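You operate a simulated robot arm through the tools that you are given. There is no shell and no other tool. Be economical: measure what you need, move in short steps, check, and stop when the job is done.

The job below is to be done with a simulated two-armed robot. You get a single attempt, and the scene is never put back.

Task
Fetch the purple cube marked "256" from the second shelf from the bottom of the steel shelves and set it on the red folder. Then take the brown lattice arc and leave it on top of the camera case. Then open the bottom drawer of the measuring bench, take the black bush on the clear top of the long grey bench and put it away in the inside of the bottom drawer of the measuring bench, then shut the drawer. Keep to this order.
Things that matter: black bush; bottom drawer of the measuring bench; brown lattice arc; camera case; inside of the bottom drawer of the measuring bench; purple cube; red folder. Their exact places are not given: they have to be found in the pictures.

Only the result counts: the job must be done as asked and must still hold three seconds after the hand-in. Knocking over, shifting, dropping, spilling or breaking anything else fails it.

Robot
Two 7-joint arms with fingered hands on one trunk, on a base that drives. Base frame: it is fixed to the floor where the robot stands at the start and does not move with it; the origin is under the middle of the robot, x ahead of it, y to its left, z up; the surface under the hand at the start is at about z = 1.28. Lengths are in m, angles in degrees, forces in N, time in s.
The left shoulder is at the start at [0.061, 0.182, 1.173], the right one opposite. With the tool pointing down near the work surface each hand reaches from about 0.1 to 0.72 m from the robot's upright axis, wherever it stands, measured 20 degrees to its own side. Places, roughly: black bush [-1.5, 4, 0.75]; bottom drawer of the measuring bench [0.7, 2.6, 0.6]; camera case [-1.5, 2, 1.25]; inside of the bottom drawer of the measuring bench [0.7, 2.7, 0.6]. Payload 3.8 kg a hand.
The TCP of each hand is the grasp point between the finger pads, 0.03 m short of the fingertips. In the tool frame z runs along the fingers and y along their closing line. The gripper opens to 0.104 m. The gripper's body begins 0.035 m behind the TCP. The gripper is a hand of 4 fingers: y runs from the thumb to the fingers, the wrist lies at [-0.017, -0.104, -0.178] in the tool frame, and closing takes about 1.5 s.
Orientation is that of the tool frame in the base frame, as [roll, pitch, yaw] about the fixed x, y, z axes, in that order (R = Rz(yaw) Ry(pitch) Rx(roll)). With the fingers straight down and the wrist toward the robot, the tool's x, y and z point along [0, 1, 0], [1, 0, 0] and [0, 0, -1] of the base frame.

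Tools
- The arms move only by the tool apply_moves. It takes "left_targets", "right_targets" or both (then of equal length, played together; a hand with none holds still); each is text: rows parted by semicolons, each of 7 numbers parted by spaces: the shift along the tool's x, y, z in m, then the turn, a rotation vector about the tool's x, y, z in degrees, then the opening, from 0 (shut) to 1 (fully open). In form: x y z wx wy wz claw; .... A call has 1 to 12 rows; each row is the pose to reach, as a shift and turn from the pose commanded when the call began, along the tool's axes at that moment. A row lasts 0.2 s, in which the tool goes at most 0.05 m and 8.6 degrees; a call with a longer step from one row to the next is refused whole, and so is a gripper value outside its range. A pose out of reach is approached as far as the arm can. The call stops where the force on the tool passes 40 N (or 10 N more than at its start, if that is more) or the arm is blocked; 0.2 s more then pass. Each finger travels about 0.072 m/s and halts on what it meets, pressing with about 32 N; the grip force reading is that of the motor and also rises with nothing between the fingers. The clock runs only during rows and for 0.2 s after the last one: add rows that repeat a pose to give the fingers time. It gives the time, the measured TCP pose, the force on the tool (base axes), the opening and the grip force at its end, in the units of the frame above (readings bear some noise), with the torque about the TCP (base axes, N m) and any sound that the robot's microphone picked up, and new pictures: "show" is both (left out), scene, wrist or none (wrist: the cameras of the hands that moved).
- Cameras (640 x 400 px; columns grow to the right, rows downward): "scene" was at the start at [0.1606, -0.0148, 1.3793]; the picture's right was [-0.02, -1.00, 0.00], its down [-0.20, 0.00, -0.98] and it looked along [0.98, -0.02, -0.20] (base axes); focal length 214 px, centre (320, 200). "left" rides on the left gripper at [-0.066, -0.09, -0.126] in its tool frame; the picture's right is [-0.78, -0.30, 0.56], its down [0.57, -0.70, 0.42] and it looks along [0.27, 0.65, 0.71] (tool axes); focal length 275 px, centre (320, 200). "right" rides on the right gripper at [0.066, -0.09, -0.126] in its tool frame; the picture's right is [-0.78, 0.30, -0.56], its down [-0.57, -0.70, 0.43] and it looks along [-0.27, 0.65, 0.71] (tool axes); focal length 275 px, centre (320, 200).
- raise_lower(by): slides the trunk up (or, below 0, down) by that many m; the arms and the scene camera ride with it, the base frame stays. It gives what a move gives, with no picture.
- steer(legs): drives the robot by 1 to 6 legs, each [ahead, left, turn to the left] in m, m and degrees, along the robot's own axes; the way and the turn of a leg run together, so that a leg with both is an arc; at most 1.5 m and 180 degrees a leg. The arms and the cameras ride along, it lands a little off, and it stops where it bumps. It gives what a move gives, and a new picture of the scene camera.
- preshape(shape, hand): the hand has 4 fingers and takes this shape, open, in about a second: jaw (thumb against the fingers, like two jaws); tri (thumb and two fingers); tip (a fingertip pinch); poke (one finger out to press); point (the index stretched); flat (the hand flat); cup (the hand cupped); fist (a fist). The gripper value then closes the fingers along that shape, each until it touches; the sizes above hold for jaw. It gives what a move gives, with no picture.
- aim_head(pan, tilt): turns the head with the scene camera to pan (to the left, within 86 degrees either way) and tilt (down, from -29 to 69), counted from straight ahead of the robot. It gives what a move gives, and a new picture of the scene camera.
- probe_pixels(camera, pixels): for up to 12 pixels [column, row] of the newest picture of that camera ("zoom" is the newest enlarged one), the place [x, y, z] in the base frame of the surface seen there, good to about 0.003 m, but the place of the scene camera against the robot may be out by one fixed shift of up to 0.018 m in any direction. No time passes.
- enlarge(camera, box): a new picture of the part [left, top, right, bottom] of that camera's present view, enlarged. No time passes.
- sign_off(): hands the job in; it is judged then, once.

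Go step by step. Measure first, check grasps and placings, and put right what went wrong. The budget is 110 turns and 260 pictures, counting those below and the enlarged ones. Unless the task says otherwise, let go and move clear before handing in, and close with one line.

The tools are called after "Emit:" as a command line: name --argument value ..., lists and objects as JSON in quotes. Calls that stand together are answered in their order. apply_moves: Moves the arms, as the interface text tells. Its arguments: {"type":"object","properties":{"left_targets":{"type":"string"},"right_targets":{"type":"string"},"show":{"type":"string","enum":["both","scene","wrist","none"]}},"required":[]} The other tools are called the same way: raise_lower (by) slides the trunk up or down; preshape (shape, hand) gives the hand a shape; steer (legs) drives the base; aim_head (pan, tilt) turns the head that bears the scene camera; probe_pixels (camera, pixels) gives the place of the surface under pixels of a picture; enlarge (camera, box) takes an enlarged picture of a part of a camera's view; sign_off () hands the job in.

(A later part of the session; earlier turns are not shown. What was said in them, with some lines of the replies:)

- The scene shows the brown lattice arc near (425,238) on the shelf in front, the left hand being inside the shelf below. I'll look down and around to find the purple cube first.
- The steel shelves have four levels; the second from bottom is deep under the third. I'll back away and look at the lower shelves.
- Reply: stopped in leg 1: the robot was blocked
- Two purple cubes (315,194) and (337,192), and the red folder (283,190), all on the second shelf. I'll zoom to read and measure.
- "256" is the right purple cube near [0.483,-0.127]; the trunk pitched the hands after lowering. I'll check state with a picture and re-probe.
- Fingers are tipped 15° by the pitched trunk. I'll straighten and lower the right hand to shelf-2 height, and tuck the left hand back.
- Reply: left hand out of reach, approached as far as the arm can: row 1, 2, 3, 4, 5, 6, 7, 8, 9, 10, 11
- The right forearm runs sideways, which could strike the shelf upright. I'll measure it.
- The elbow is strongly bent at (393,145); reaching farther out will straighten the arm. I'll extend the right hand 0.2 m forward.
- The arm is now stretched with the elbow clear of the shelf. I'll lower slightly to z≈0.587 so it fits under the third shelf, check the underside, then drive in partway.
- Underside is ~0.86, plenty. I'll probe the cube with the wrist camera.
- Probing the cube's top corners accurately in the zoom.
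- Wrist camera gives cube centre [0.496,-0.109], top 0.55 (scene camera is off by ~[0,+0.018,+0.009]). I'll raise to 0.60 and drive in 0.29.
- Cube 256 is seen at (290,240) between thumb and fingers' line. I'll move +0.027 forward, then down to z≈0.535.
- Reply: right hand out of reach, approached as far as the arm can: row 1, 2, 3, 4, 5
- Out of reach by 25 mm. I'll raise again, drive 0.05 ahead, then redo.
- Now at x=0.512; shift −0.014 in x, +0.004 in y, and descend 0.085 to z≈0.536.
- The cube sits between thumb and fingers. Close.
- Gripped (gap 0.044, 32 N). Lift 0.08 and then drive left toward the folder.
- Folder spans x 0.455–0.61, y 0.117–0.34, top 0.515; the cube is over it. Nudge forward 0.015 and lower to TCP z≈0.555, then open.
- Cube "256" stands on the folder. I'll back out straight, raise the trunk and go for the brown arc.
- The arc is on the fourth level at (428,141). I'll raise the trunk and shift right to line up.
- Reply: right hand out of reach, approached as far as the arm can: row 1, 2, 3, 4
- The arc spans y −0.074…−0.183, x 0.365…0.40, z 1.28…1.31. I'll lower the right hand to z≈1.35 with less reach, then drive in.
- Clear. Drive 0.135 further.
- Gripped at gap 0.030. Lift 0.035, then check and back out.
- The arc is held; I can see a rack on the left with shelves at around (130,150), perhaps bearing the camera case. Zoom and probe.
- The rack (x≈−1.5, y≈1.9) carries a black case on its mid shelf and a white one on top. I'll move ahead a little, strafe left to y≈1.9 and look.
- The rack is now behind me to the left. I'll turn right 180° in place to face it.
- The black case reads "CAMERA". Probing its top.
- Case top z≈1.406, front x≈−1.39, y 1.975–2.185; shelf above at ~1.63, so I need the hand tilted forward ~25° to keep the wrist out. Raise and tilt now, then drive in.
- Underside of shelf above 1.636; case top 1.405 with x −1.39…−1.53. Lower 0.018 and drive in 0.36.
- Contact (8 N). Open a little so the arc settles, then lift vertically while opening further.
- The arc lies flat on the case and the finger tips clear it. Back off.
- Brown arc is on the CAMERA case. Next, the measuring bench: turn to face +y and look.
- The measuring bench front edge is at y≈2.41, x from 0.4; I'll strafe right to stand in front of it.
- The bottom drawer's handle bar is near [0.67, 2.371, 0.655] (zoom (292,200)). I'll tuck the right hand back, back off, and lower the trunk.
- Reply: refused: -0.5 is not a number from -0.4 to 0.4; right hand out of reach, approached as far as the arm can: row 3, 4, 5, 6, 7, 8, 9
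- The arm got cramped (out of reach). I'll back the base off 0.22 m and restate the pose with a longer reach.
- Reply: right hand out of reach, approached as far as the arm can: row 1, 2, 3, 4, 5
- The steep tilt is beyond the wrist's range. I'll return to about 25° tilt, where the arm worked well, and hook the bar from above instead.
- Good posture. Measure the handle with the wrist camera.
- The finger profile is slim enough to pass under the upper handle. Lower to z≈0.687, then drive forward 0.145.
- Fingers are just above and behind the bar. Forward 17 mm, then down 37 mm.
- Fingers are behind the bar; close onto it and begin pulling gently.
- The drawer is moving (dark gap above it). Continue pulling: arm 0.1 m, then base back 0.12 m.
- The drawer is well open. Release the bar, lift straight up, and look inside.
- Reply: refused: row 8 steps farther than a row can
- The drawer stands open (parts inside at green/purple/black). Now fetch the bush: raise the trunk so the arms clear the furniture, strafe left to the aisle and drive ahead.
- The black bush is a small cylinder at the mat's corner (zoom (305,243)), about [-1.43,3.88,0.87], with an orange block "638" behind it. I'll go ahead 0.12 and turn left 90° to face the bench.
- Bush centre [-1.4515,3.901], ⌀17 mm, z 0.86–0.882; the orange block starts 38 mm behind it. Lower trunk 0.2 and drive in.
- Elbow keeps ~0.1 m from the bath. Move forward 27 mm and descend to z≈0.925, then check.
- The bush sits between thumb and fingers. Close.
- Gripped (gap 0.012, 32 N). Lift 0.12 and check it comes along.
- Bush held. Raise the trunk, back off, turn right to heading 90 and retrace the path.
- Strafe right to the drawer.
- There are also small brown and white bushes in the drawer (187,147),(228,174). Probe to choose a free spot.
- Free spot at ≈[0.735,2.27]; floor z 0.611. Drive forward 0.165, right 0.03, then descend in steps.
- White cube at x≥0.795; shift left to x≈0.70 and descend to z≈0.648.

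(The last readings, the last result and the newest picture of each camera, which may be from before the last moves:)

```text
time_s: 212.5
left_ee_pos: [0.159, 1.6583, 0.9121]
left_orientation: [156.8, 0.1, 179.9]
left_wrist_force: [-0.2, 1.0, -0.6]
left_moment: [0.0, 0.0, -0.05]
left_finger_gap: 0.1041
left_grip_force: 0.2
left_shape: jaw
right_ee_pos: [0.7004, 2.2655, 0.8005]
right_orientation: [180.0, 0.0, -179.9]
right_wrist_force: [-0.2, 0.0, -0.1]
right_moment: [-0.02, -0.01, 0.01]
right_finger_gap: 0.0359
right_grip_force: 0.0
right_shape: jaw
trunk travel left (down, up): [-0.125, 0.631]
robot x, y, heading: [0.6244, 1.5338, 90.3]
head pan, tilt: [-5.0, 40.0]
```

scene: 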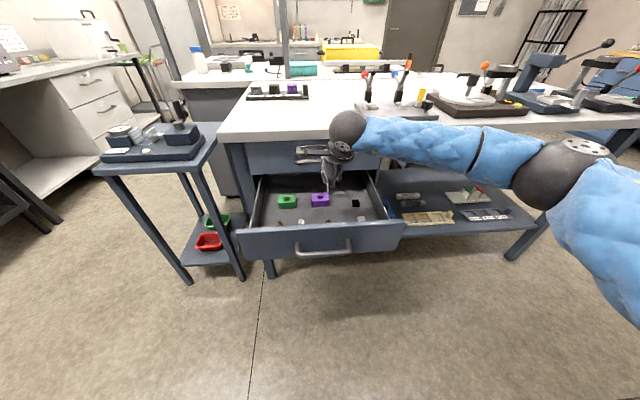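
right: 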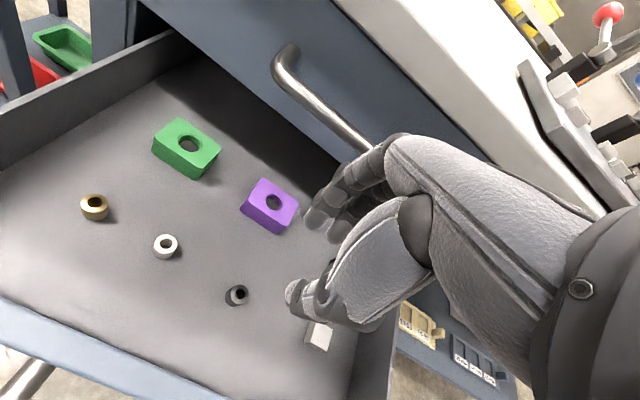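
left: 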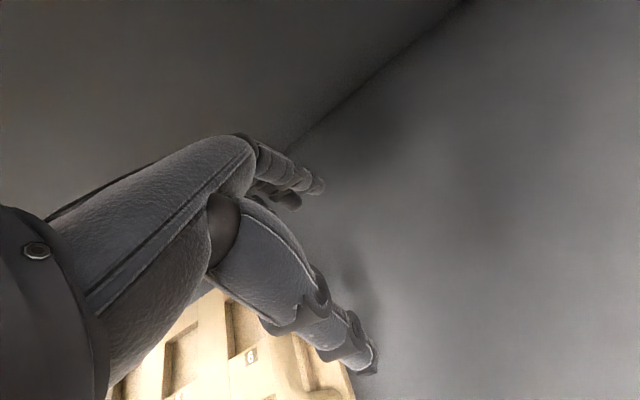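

The black bush stands in the drawer at (237,294). Now back off over the rim, tilt the hand 25° as before, and measure the handle.

Emit:
apply_moves --right_targets "0 0 -0.01 -6.25 0 0 0.4; 0 0 -0.02 -12.5 0 0 0.5; 0 0 -0.02 -18.75 0 0 0.5; 0 0 -0.02 -25 0 0 0.5; 0 0 -0.02 -25 0 0 0.5" --show "none"

Emit:
steer --legs '[[-0.3, 0.02, 0]]'

Emit:
apply_moves --right_targets "0 0 0 0 0 0 0.5" --show "wrist"

```text
time_s: 213.7
left_ee_pos: [0.1593, 1.6588, 0.9122]
left_orientation: [156.8, 0.2, 179.7]
left_wrist_force: [-0.4, -0.1, 0.2]
left_moment: [0.0, -0.01, -0.02]
left_finger_gap: 0.1036
left_grip_force: 0.0
left_shape: jaw
right_ee_pos: [0.6991, 2.2669, 0.8189]
right_orientation: [154.9, -0.1, 180.0]
right_wrist_force: [0.2, -1.6, 0.0]
right_moment: [-0.01, -0.01, -0.02]
right_finger_gap: 0.0516
right_grip_force: 0.1
right_shape: jaw
trunk travel left (down, up): [-0.125, 0.631]
robot x, y, heading: [0.626, 1.5395, 90.1]
head pan, tilt: [-5.0, 40.0]
```

```text
time_s: 215.7
left_ee_pos: [0.1402, 1.3552, 0.9127]
left_orientation: [156.8, 0.2, -180.0]
left_wrist_force: [0.9, -0.6, -0.1]
left_moment: [-0.02, -0.04, 0.01]
left_finger_gap: 0.1038
left_grip_force: 0.0
left_shape: jaw
right_ee_pos: [0.6788, 1.9652, 0.8207]
right_orientation: [155.0, 0.1, -179.8]
right_wrist_force: [0.4, 0.8, 0.2]
right_moment: [0.0, 0.02, 0.01]
right_finger_gap: 0.0516
right_grip_force: 0.0
right_shape: jaw
trunk travel left (down, up): [-0.125, 0.631]
robot x, y, heading: [0.607, 1.2367, 90.4]
head pan, tilt: [-5.0, 40.0]
```

scene: 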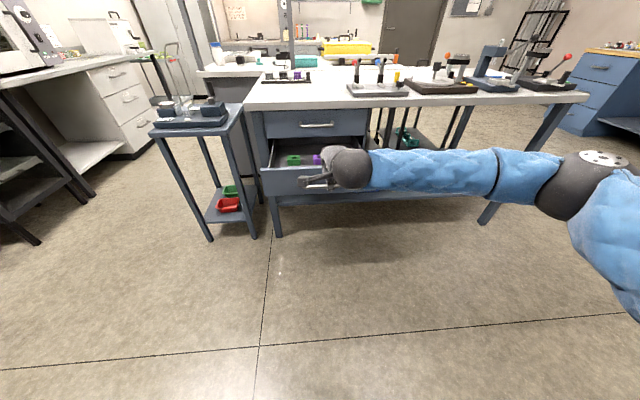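

```text
time_s: 216.1
left_ee_pos: [0.1398, 1.3572, 0.9117]
left_orientation: [156.7, 0.2, -180.0]
left_wrist_force: [-0.4, -0.3, 0.5]
left_moment: [0.02, 0.01, -0.02]
left_finger_gap: 0.1037
left_grip_force: 0.1
left_shape: jaw
right_ee_pos: [0.6779, 1.9664, 0.8204]
right_orientation: [155.0, 0.0, -179.8]
right_wrist_force: [0.4, -0.1, 0.1]
right_moment: [0.0, 0.02, 0.03]
right_finger_gap: 0.0517
right_grip_force: 0.0
right_shape: jaw
trunk travel left (down, up): [-0.125, 0.631]
robot x, y, heading: [0.6088, 1.2335, 90.3]
head pan, tilt: [-5.0, 40.0]
```

right: 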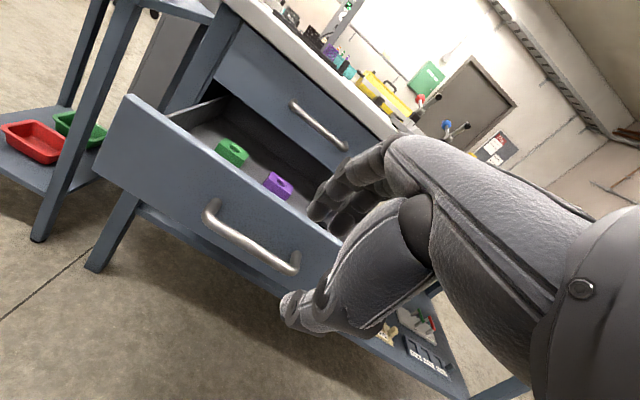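

Emit:
probe_pixels --camera "right" --pixels '[[208, 215], [230, 236], [255, 250], [280, 264], [230, 205], [180, 120], [300, 110], [330, 135]]'

```text
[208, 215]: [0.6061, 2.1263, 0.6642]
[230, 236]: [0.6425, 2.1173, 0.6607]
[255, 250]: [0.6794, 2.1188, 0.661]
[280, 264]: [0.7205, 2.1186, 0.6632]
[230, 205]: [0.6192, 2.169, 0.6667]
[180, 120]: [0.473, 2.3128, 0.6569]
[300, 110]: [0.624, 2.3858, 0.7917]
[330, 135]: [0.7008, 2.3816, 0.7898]
```

Bar now at y≈2.124, z≈0.657. Lower in front of it, go forward over it, then drop the fingers behind it.

Emit:
apply_moves --right_targets "0 -0.018 0.04 0 0 0 0.5; 0 -0.036 0.08 0 0 0 0.5; 0 -0.0545 0.117 0 0 0 0.5; 0 -0.0195 0.133 0 0 0 0.5; 0 0.016 0.15 0 0 0 0.5; 0 0.052 0.167 0 0 0 0.5; 0 0.076 0.178 0 0 0 0.5; 0 0.076 0.178 0 0 0 0.5" --show "wrist"

```text
time_s: 217.9
left_ee_pos: [0.1393, 1.3553, 0.912]
left_orientation: [156.8, 0.2, -180.0]
left_wrist_force: [-0.2, 0.1, -0.1]
left_moment: [0.01, 0.02, 0.03]
left_finger_gap: 0.1039
left_grip_force: 0.0
left_shape: jaw
right_ee_pos: [0.6769, 2.1092, 0.6894]
right_orientation: [155.0, 0.1, -179.7]
right_wrist_force: [0.8, -0.7, -0.2]
right_moment: [0.0, -0.01, -0.04]
right_finger_gap: 0.0519
right_grip_force: 0.0
right_shape: jaw
trunk travel left (down, up): [-0.125, 0.631]
robot x, y, heading: [0.6052, 1.2368, 90.3]
head pan, tilt: [-5.0, 40.0]
```

right: 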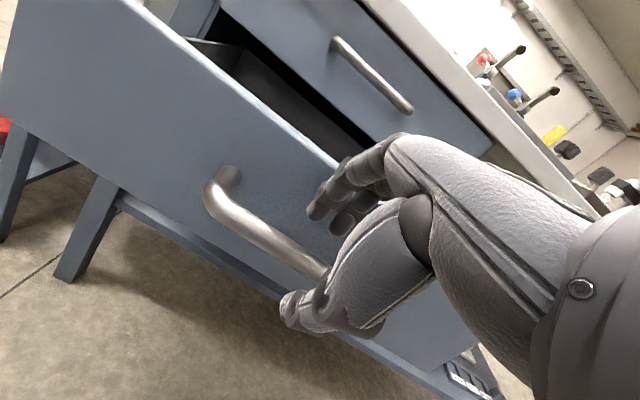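

Emit:
apply_moves --right_targets "0 -0.008 0.018 0 0 0 0.5; 0 -0.0165 0.0355 0 0 0 0.5; 0 -0.0165 0.0355 0 0 0 0.3; 0 -0.0165 0.0355 0 0 0 0.15; 0 -0.0165 0.0355 0 0 0 0.1; 0 -0.0165 0.0355 0 0 0 0.1; 0 -0.0165 0.0355 0 0 0 0.1; 0 0.0016 0.044 0 0 0 0.1; 0 0.02 0.0525 0 0 0 0.1; 0 0.02 0.0525 0 0 0 0.1" --show "both"

Emit:
probe_pixels --camera "right" --pixels '[[200, 150], [180, 150], [220, 190], [250, 215]]'

```text
time_s: 220.1
left_ee_pos: [0.14, 1.3566, 0.9122]
left_orientation: [156.8, 0.3, 180.0]
left_wrist_force: [0.4, -0.6, 0.2]
left_moment: [-0.01, -0.02, 0.02]
left_finger_gap: 0.1035
left_grip_force: 0.1
left_shape: jaw
right_ee_pos: [0.6819, 2.1129, 0.6573]
right_orientation: [155.0, 0.0, -179.8]
right_wrist_force: [0.1, 0.5, 0.6]
right_moment: [0.02, -0.02, -0.02]
right_finger_gap: 0.0105
right_grip_force: 0.1
right_shape: jaw
right hand out of reach, approached as far as the arm can: row 8, 9, 10
trunk travel left (down, up): [-0.125, 0.631]
robot x, y, heading: [0.6048, 1.2369, 90.3]
head pan, tilt: [-5.0, 40.0]
```

scene: 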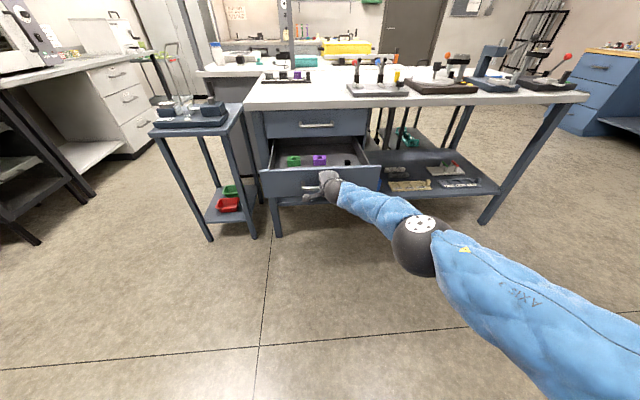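
right: 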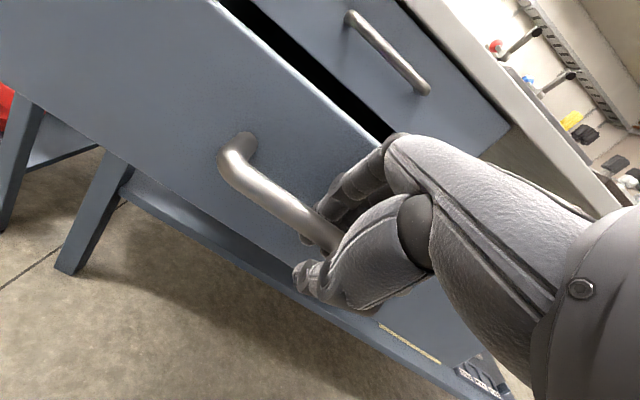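

```text
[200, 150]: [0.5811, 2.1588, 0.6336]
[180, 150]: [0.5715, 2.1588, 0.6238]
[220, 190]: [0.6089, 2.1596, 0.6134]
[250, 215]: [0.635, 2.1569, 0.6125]
```

Hooked. Drive forward to push the drawer in.

Emit:
steer --legs '[[0.2, 0, 0]]'

Emit:
apply_moves --right_targets "0 0 0 0 0 0 0.1" --show "wrist"

Emit:
probe_pixels --camera "right" --pixels '[[200, 150], [180, 150], [220, 190], [250, 215]]'

```text
time_s: 221.7
left_ee_pos: [0.1394, 1.5568, 0.9117]
left_orientation: [156.8, 0.2, 180.0]
left_wrist_force: [0.0, 0.7, -0.2]
left_moment: [-0.01, -0.02, -0.02]
left_finger_gap: 0.1039
left_grip_force: 0.0
left_shape: jaw
right_ee_pos: [0.6806, 2.313, 0.6567]
right_orientation: [155.0, 0.0, -179.9]
right_wrist_force: [0.6, -0.3, 0.0]
right_moment: [0.01, -0.02, 0.03]
right_finger_gap: 0.0103
right_grip_force: 0.0
right_shape: jaw
trunk travel left (down, up): [-0.125, 0.631]
robot x, y, heading: [0.6049, 1.435, 90.3]
head pan, tilt: [-5.0, 40.0]
```

scene: 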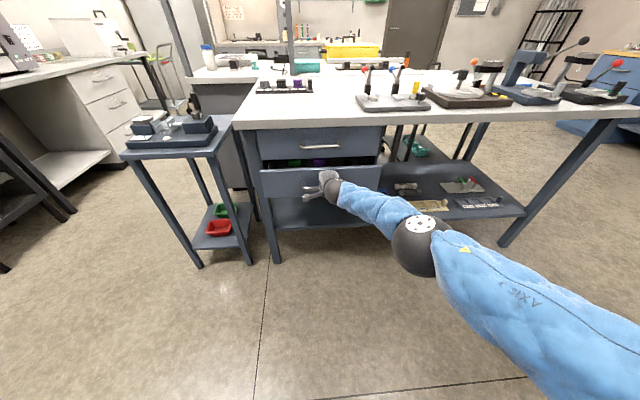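

```text
time_s: 222.1
left_ee_pos: [0.139, 1.5577, 0.9118]
left_orientation: [156.8, 0.2, 180.0]
left_wrist_force: [-0.3, -0.2, -0.5]
left_moment: [0.0, 0.04, -0.01]
left_finger_gap: 0.104
left_grip_force: 0.0
left_shape: jaw
right_ee_pos: [0.6805, 2.3133, 0.6569]
right_orientation: [155.0, 0.0, -179.9]
right_wrist_force: [0.4, 0.5, 0.2]
right_moment: [0.02, 0.01, -0.01]
right_finger_gap: 0.0104
right_grip_force: 0.1
right_shape: jaw
trunk travel left (down, up): [-0.125, 0.631]
robot x, y, heading: [0.6047, 1.4385, 90.4]
head pan, tilt: [-5.0, 40.0]
```

right: 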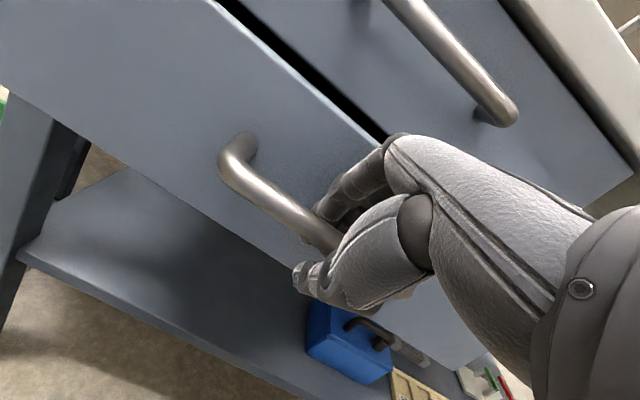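

```text
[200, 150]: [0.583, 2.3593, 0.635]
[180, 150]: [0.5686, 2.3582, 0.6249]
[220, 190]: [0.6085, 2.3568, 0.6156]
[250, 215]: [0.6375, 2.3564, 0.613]
```

Working: face at y 2.358, closed is 2.434. Push 0.07 more.

Emit:
steer --legs '[[0.072, 0, 0]]'

Emit:
apply_moves --right_targets "0 0 0 0 0 0 0.1" --show "wrist"

Emit:
probe_pixels --camera "right" --pixels '[[200, 150], [180, 150], [220, 190], [250, 215], [400, 60], [450, 130], [340, 30]]'

```text
time_s: 223.2
left_ee_pos: [0.1386, 1.6309, 0.9118]
left_orientation: [156.8, 0.2, 180.0]
left_wrist_force: [-0.5, -0.6, -0.3]
left_moment: [0.03, 0.0, -0.01]
left_finger_gap: 0.1039
left_grip_force: 0.1
left_shape: jaw
right_ee_pos: [0.6805, 2.3855, 0.6559]
right_orientation: [155.1, 0.1, -179.9]
right_wrist_force: [0.7, 0.5, -0.4]
right_moment: [0.0, 0.0, 0.0]
right_finger_gap: 0.0108
right_grip_force: 0.1
right_shape: jaw
trunk travel left (down, up): [-0.125, 0.631]
robot x, y, heading: [0.6048, 1.5099, 90.2]
head pan, tilt: [-5.0, 40.0]
```

scene: 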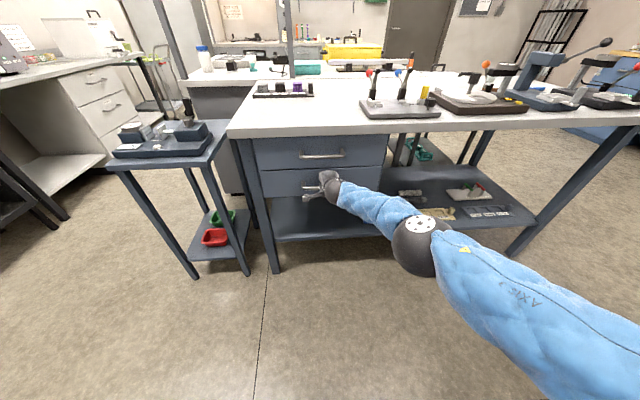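

```text
time_s: 223.6
left_ee_pos: [0.1374, 1.6299, 0.9119]
left_orientation: [156.8, 0.2, -180.0]
left_wrist_force: [0.0, 0.1, 0.8]
left_moment: [0.02, -0.04, 0.01]
left_finger_gap: 0.104
left_grip_force: 0.1
left_shape: jaw
right_ee_pos: [0.68, 2.3852, 0.6564]
right_orientation: [155.0, -0.1, -179.8]
right_wrist_force: [1.3, -0.1, 0.2]
right_moment: [0.01, 0.02, -0.04]
right_finger_gap: 0.0104
right_grip_force: 0.0
right_shape: jaw
trunk travel left (down, up): [-0.125, 0.631]
robot x, y, heading: [0.6039, 1.5075, 90.1]
head pan, tilt: [-5.0, 40.0]
```

right: 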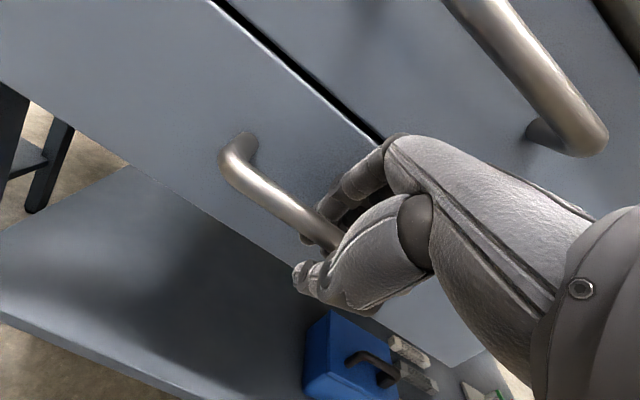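

```text
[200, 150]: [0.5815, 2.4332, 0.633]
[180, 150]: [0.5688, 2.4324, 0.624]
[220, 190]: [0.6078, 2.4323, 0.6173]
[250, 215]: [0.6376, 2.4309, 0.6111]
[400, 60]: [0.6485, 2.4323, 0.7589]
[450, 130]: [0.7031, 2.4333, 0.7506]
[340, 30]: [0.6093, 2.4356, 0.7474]
```

Drawer face 2.4325 vs upper face 2.434 — nearly flush. One small extra push with the arm.

Emit:
apply_moves --right_targets "0 0.0025 0.001 0 0 0 0.1; 0 0.006 0.0025 0 0 0 0.1; 0 0.006 0.0025 0 0 0 0.1" --show "wrist"

Emit:
probe_pixels --camera "right" --pixels '[[200, 150], [180, 150], [220, 190], [250, 215], [400, 60], [450, 130], [340, 30]]'

```text
time_s: 224.4
left_ee_pos: [0.1381, 1.6318, 0.9121]
left_orientation: [156.9, 0.2, -180.0]
left_wrist_force: [0.3, 0.6, -0.8]
left_moment: [0.01, -0.02, -0.01]
left_finger_gap: 0.1039
left_grip_force: 0.2
left_shape: jaw
right_ee_pos: [0.6804, 2.3858, 0.6583]
right_orientation: [155.0, -0.1, -179.9]
right_wrist_force: [0.6, 1.0, 0.3]
right_moment: [-0.03, 0.02, -0.02]
right_finger_gap: 0.0102
right_grip_force: 0.1
right_shape: jaw
right hand out of reach, approached as far as the arm can: row 2, 3
trunk travel left (down, up): [-0.125, 0.631]
robot x, y, heading: [0.6054, 1.5051, 89.8]
head pan, tilt: [-5.0, 40.0]
```

right: 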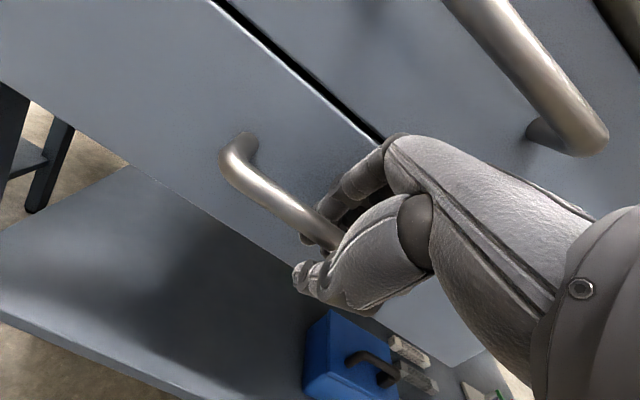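

```text
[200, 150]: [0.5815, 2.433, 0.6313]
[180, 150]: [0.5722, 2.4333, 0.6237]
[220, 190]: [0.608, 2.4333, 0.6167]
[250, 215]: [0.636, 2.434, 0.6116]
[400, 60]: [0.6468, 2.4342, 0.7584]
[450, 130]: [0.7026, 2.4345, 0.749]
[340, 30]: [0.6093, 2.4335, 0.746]
```

Flush (2.434). Open carefully while easing back 6 mm, then lift out and retreat.

Emit:
apply_moves --right_targets "0 0 0 0 0 0 0.3; 0 -0.003 -0.0013 0 0 0 0.4; 0 -0.006 -0.0027 0 0 0 0.5; 0 -0.006 -0.0027 0 0 0 0.5; 0 -0.006 -0.0027 0 0 0 0.5; 0 0.0025 -0.021 0 0 0 0.5; 0 0.0076 -0.032 0 0 0 0.5; 0 0.0076 -0.032 0 0 0 0.5" --show "wrist"

Emit:
probe_pixels --camera "right" --pixels '[[200, 200], [180, 150], [150, 100], [220, 170], [400, 60], [340, 30]]'

```text
time_s: 226.2
left_ee_pos: [0.139, 1.6305, 0.9119]
left_orientation: [156.8, 0.2, -180.0]
left_wrist_force: [-0.3, -0.5, 0.4]
left_moment: [0.01, 0.01, 0.0]
left_finger_gap: 0.1036
left_grip_force: 0.0
left_shape: jaw
right_ee_pos: [0.6815, 2.3785, 0.6892]
right_orientation: [154.9, -0.1, -179.9]
right_wrist_force: [-0.8, -1.9, 0.1]
right_moment: [-0.05, -0.01, -0.05]
right_finger_gap: 0.0508
right_grip_force: 0.0
right_shape: jaw
trunk travel left (down, up): [-0.125, 0.631]
robot x, y, heading: [0.6028, 1.5097, 90.3]
head pan, tilt: [-5.0, 40.0]
```

right: 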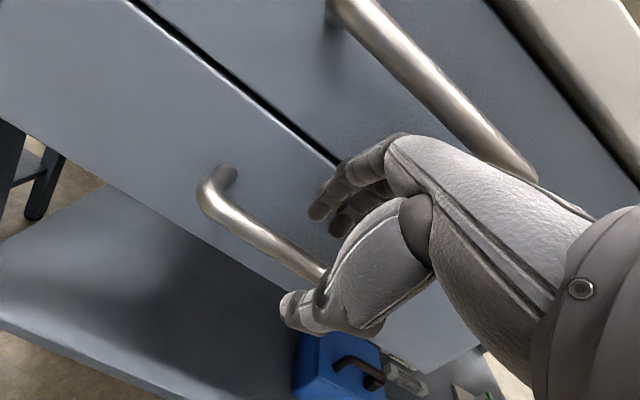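

```text
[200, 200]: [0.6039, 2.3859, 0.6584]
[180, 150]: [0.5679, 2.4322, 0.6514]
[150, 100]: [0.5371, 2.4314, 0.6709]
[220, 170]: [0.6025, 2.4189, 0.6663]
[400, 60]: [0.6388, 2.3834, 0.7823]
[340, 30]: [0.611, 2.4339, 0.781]
```

Fingers clear above the bar. Drive straight back and check the drawer.

Emit:
steer --legs '[[-0.2, 0, 0]]'

Emit:
apply_moves --right_targets "0 0 0 0 0 0 0.5" --show "wrist"

Emit:
probe_pixels --camera "right" --pixels '[[200, 130], [220, 160], [180, 110], [240, 160], [270, 90], [240, 50], [300, 90], [290, 115]]'

Emit:
enlarge --camera "scene" --box '[230, 100, 410, 230]'

```text
time_s: 227.8
left_ee_pos: [0.1379, 1.4314, 0.9121]
left_orientation: [156.8, 0.1, 179.9]
left_wrist_force: [0.1, -0.2, -0.2]
left_moment: [-0.01, 0.0, 0.04]
left_finger_gap: 0.1037
left_grip_force: 0.1
left_shape: jaw
right_ee_pos: [0.682, 2.1781, 0.69]
right_orientation: [155.0, 0.1, -179.8]
right_wrist_force: [-0.1, -0.2, 0.3]
right_moment: [-0.02, 0.02, 0.01]
right_finger_gap: 0.0516
right_grip_force: 0.1
right_shape: jaw
trunk travel left (down, up): [-0.125, 0.631]
robot x, y, heading: [0.6068, 1.3067, 90.2]
head pan, tilt: [-5.0, 40.0]
```

scene: 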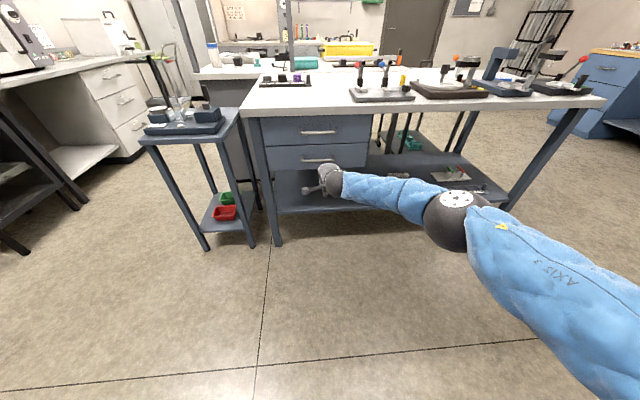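

```text
time_s: 228.2
left_ee_pos: [0.1389, 1.432, 0.9128]
left_orientation: [156.8, 0.2, -179.9]
left_wrist_force: [0.2, 0.6, -0.3]
left_moment: [0.01, -0.04, 0.01]
left_finger_gap: 0.1038
left_grip_force: 0.0
left_shape: jaw
right_ee_pos: [0.6808, 2.179, 0.6879]
right_orientation: [155.0, 0.0, -179.8]
right_wrist_force: [-0.5, 0.3, -0.4]
right_moment: [0.0, 0.03, -0.01]
right_finger_gap: 0.0514
right_grip_force: 0.0
right_shape: jaw
trunk travel left (down, up): [-0.125, 0.631]
robot x, y, heading: [0.6051, 1.3089, 90.1]
head pan, tilt: [-5.0, 40.0]
```

right: 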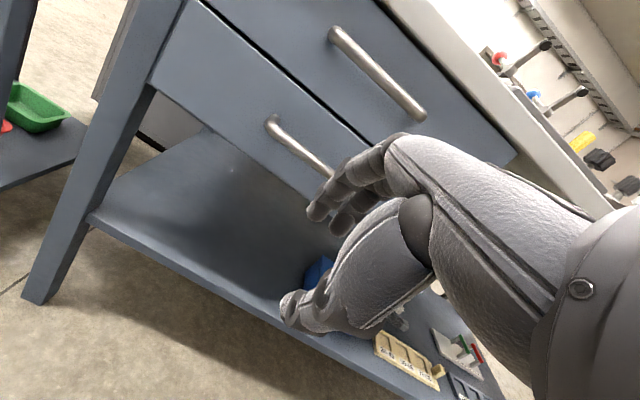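

```text
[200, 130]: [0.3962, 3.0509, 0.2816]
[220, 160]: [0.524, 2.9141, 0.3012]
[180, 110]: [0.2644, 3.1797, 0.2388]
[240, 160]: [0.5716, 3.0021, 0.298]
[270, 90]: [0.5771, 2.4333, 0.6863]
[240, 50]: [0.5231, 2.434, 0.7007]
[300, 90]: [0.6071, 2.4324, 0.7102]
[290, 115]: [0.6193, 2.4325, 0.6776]
```

```text
3.08 times, centred on (320, 165) of scene
```

zoom: 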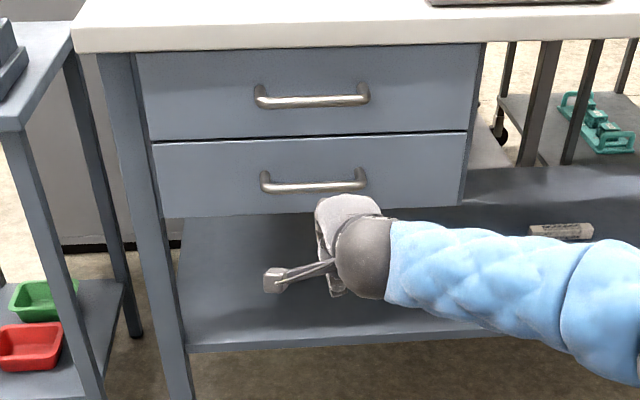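

Both drawer faces lie at y≈2.433, so the drawer is shut. The hand is clear, and the cube and arc were placed and checked earlier. I'll hand in.

Emit:
sign_off

```text
The job is handed in.
```

The job is done in the order you gave and handed in: the purple "256" cube is on the red folder, the brown lattice arc is on the camera case, and the black bush is in the bottom drawer, which is shut.
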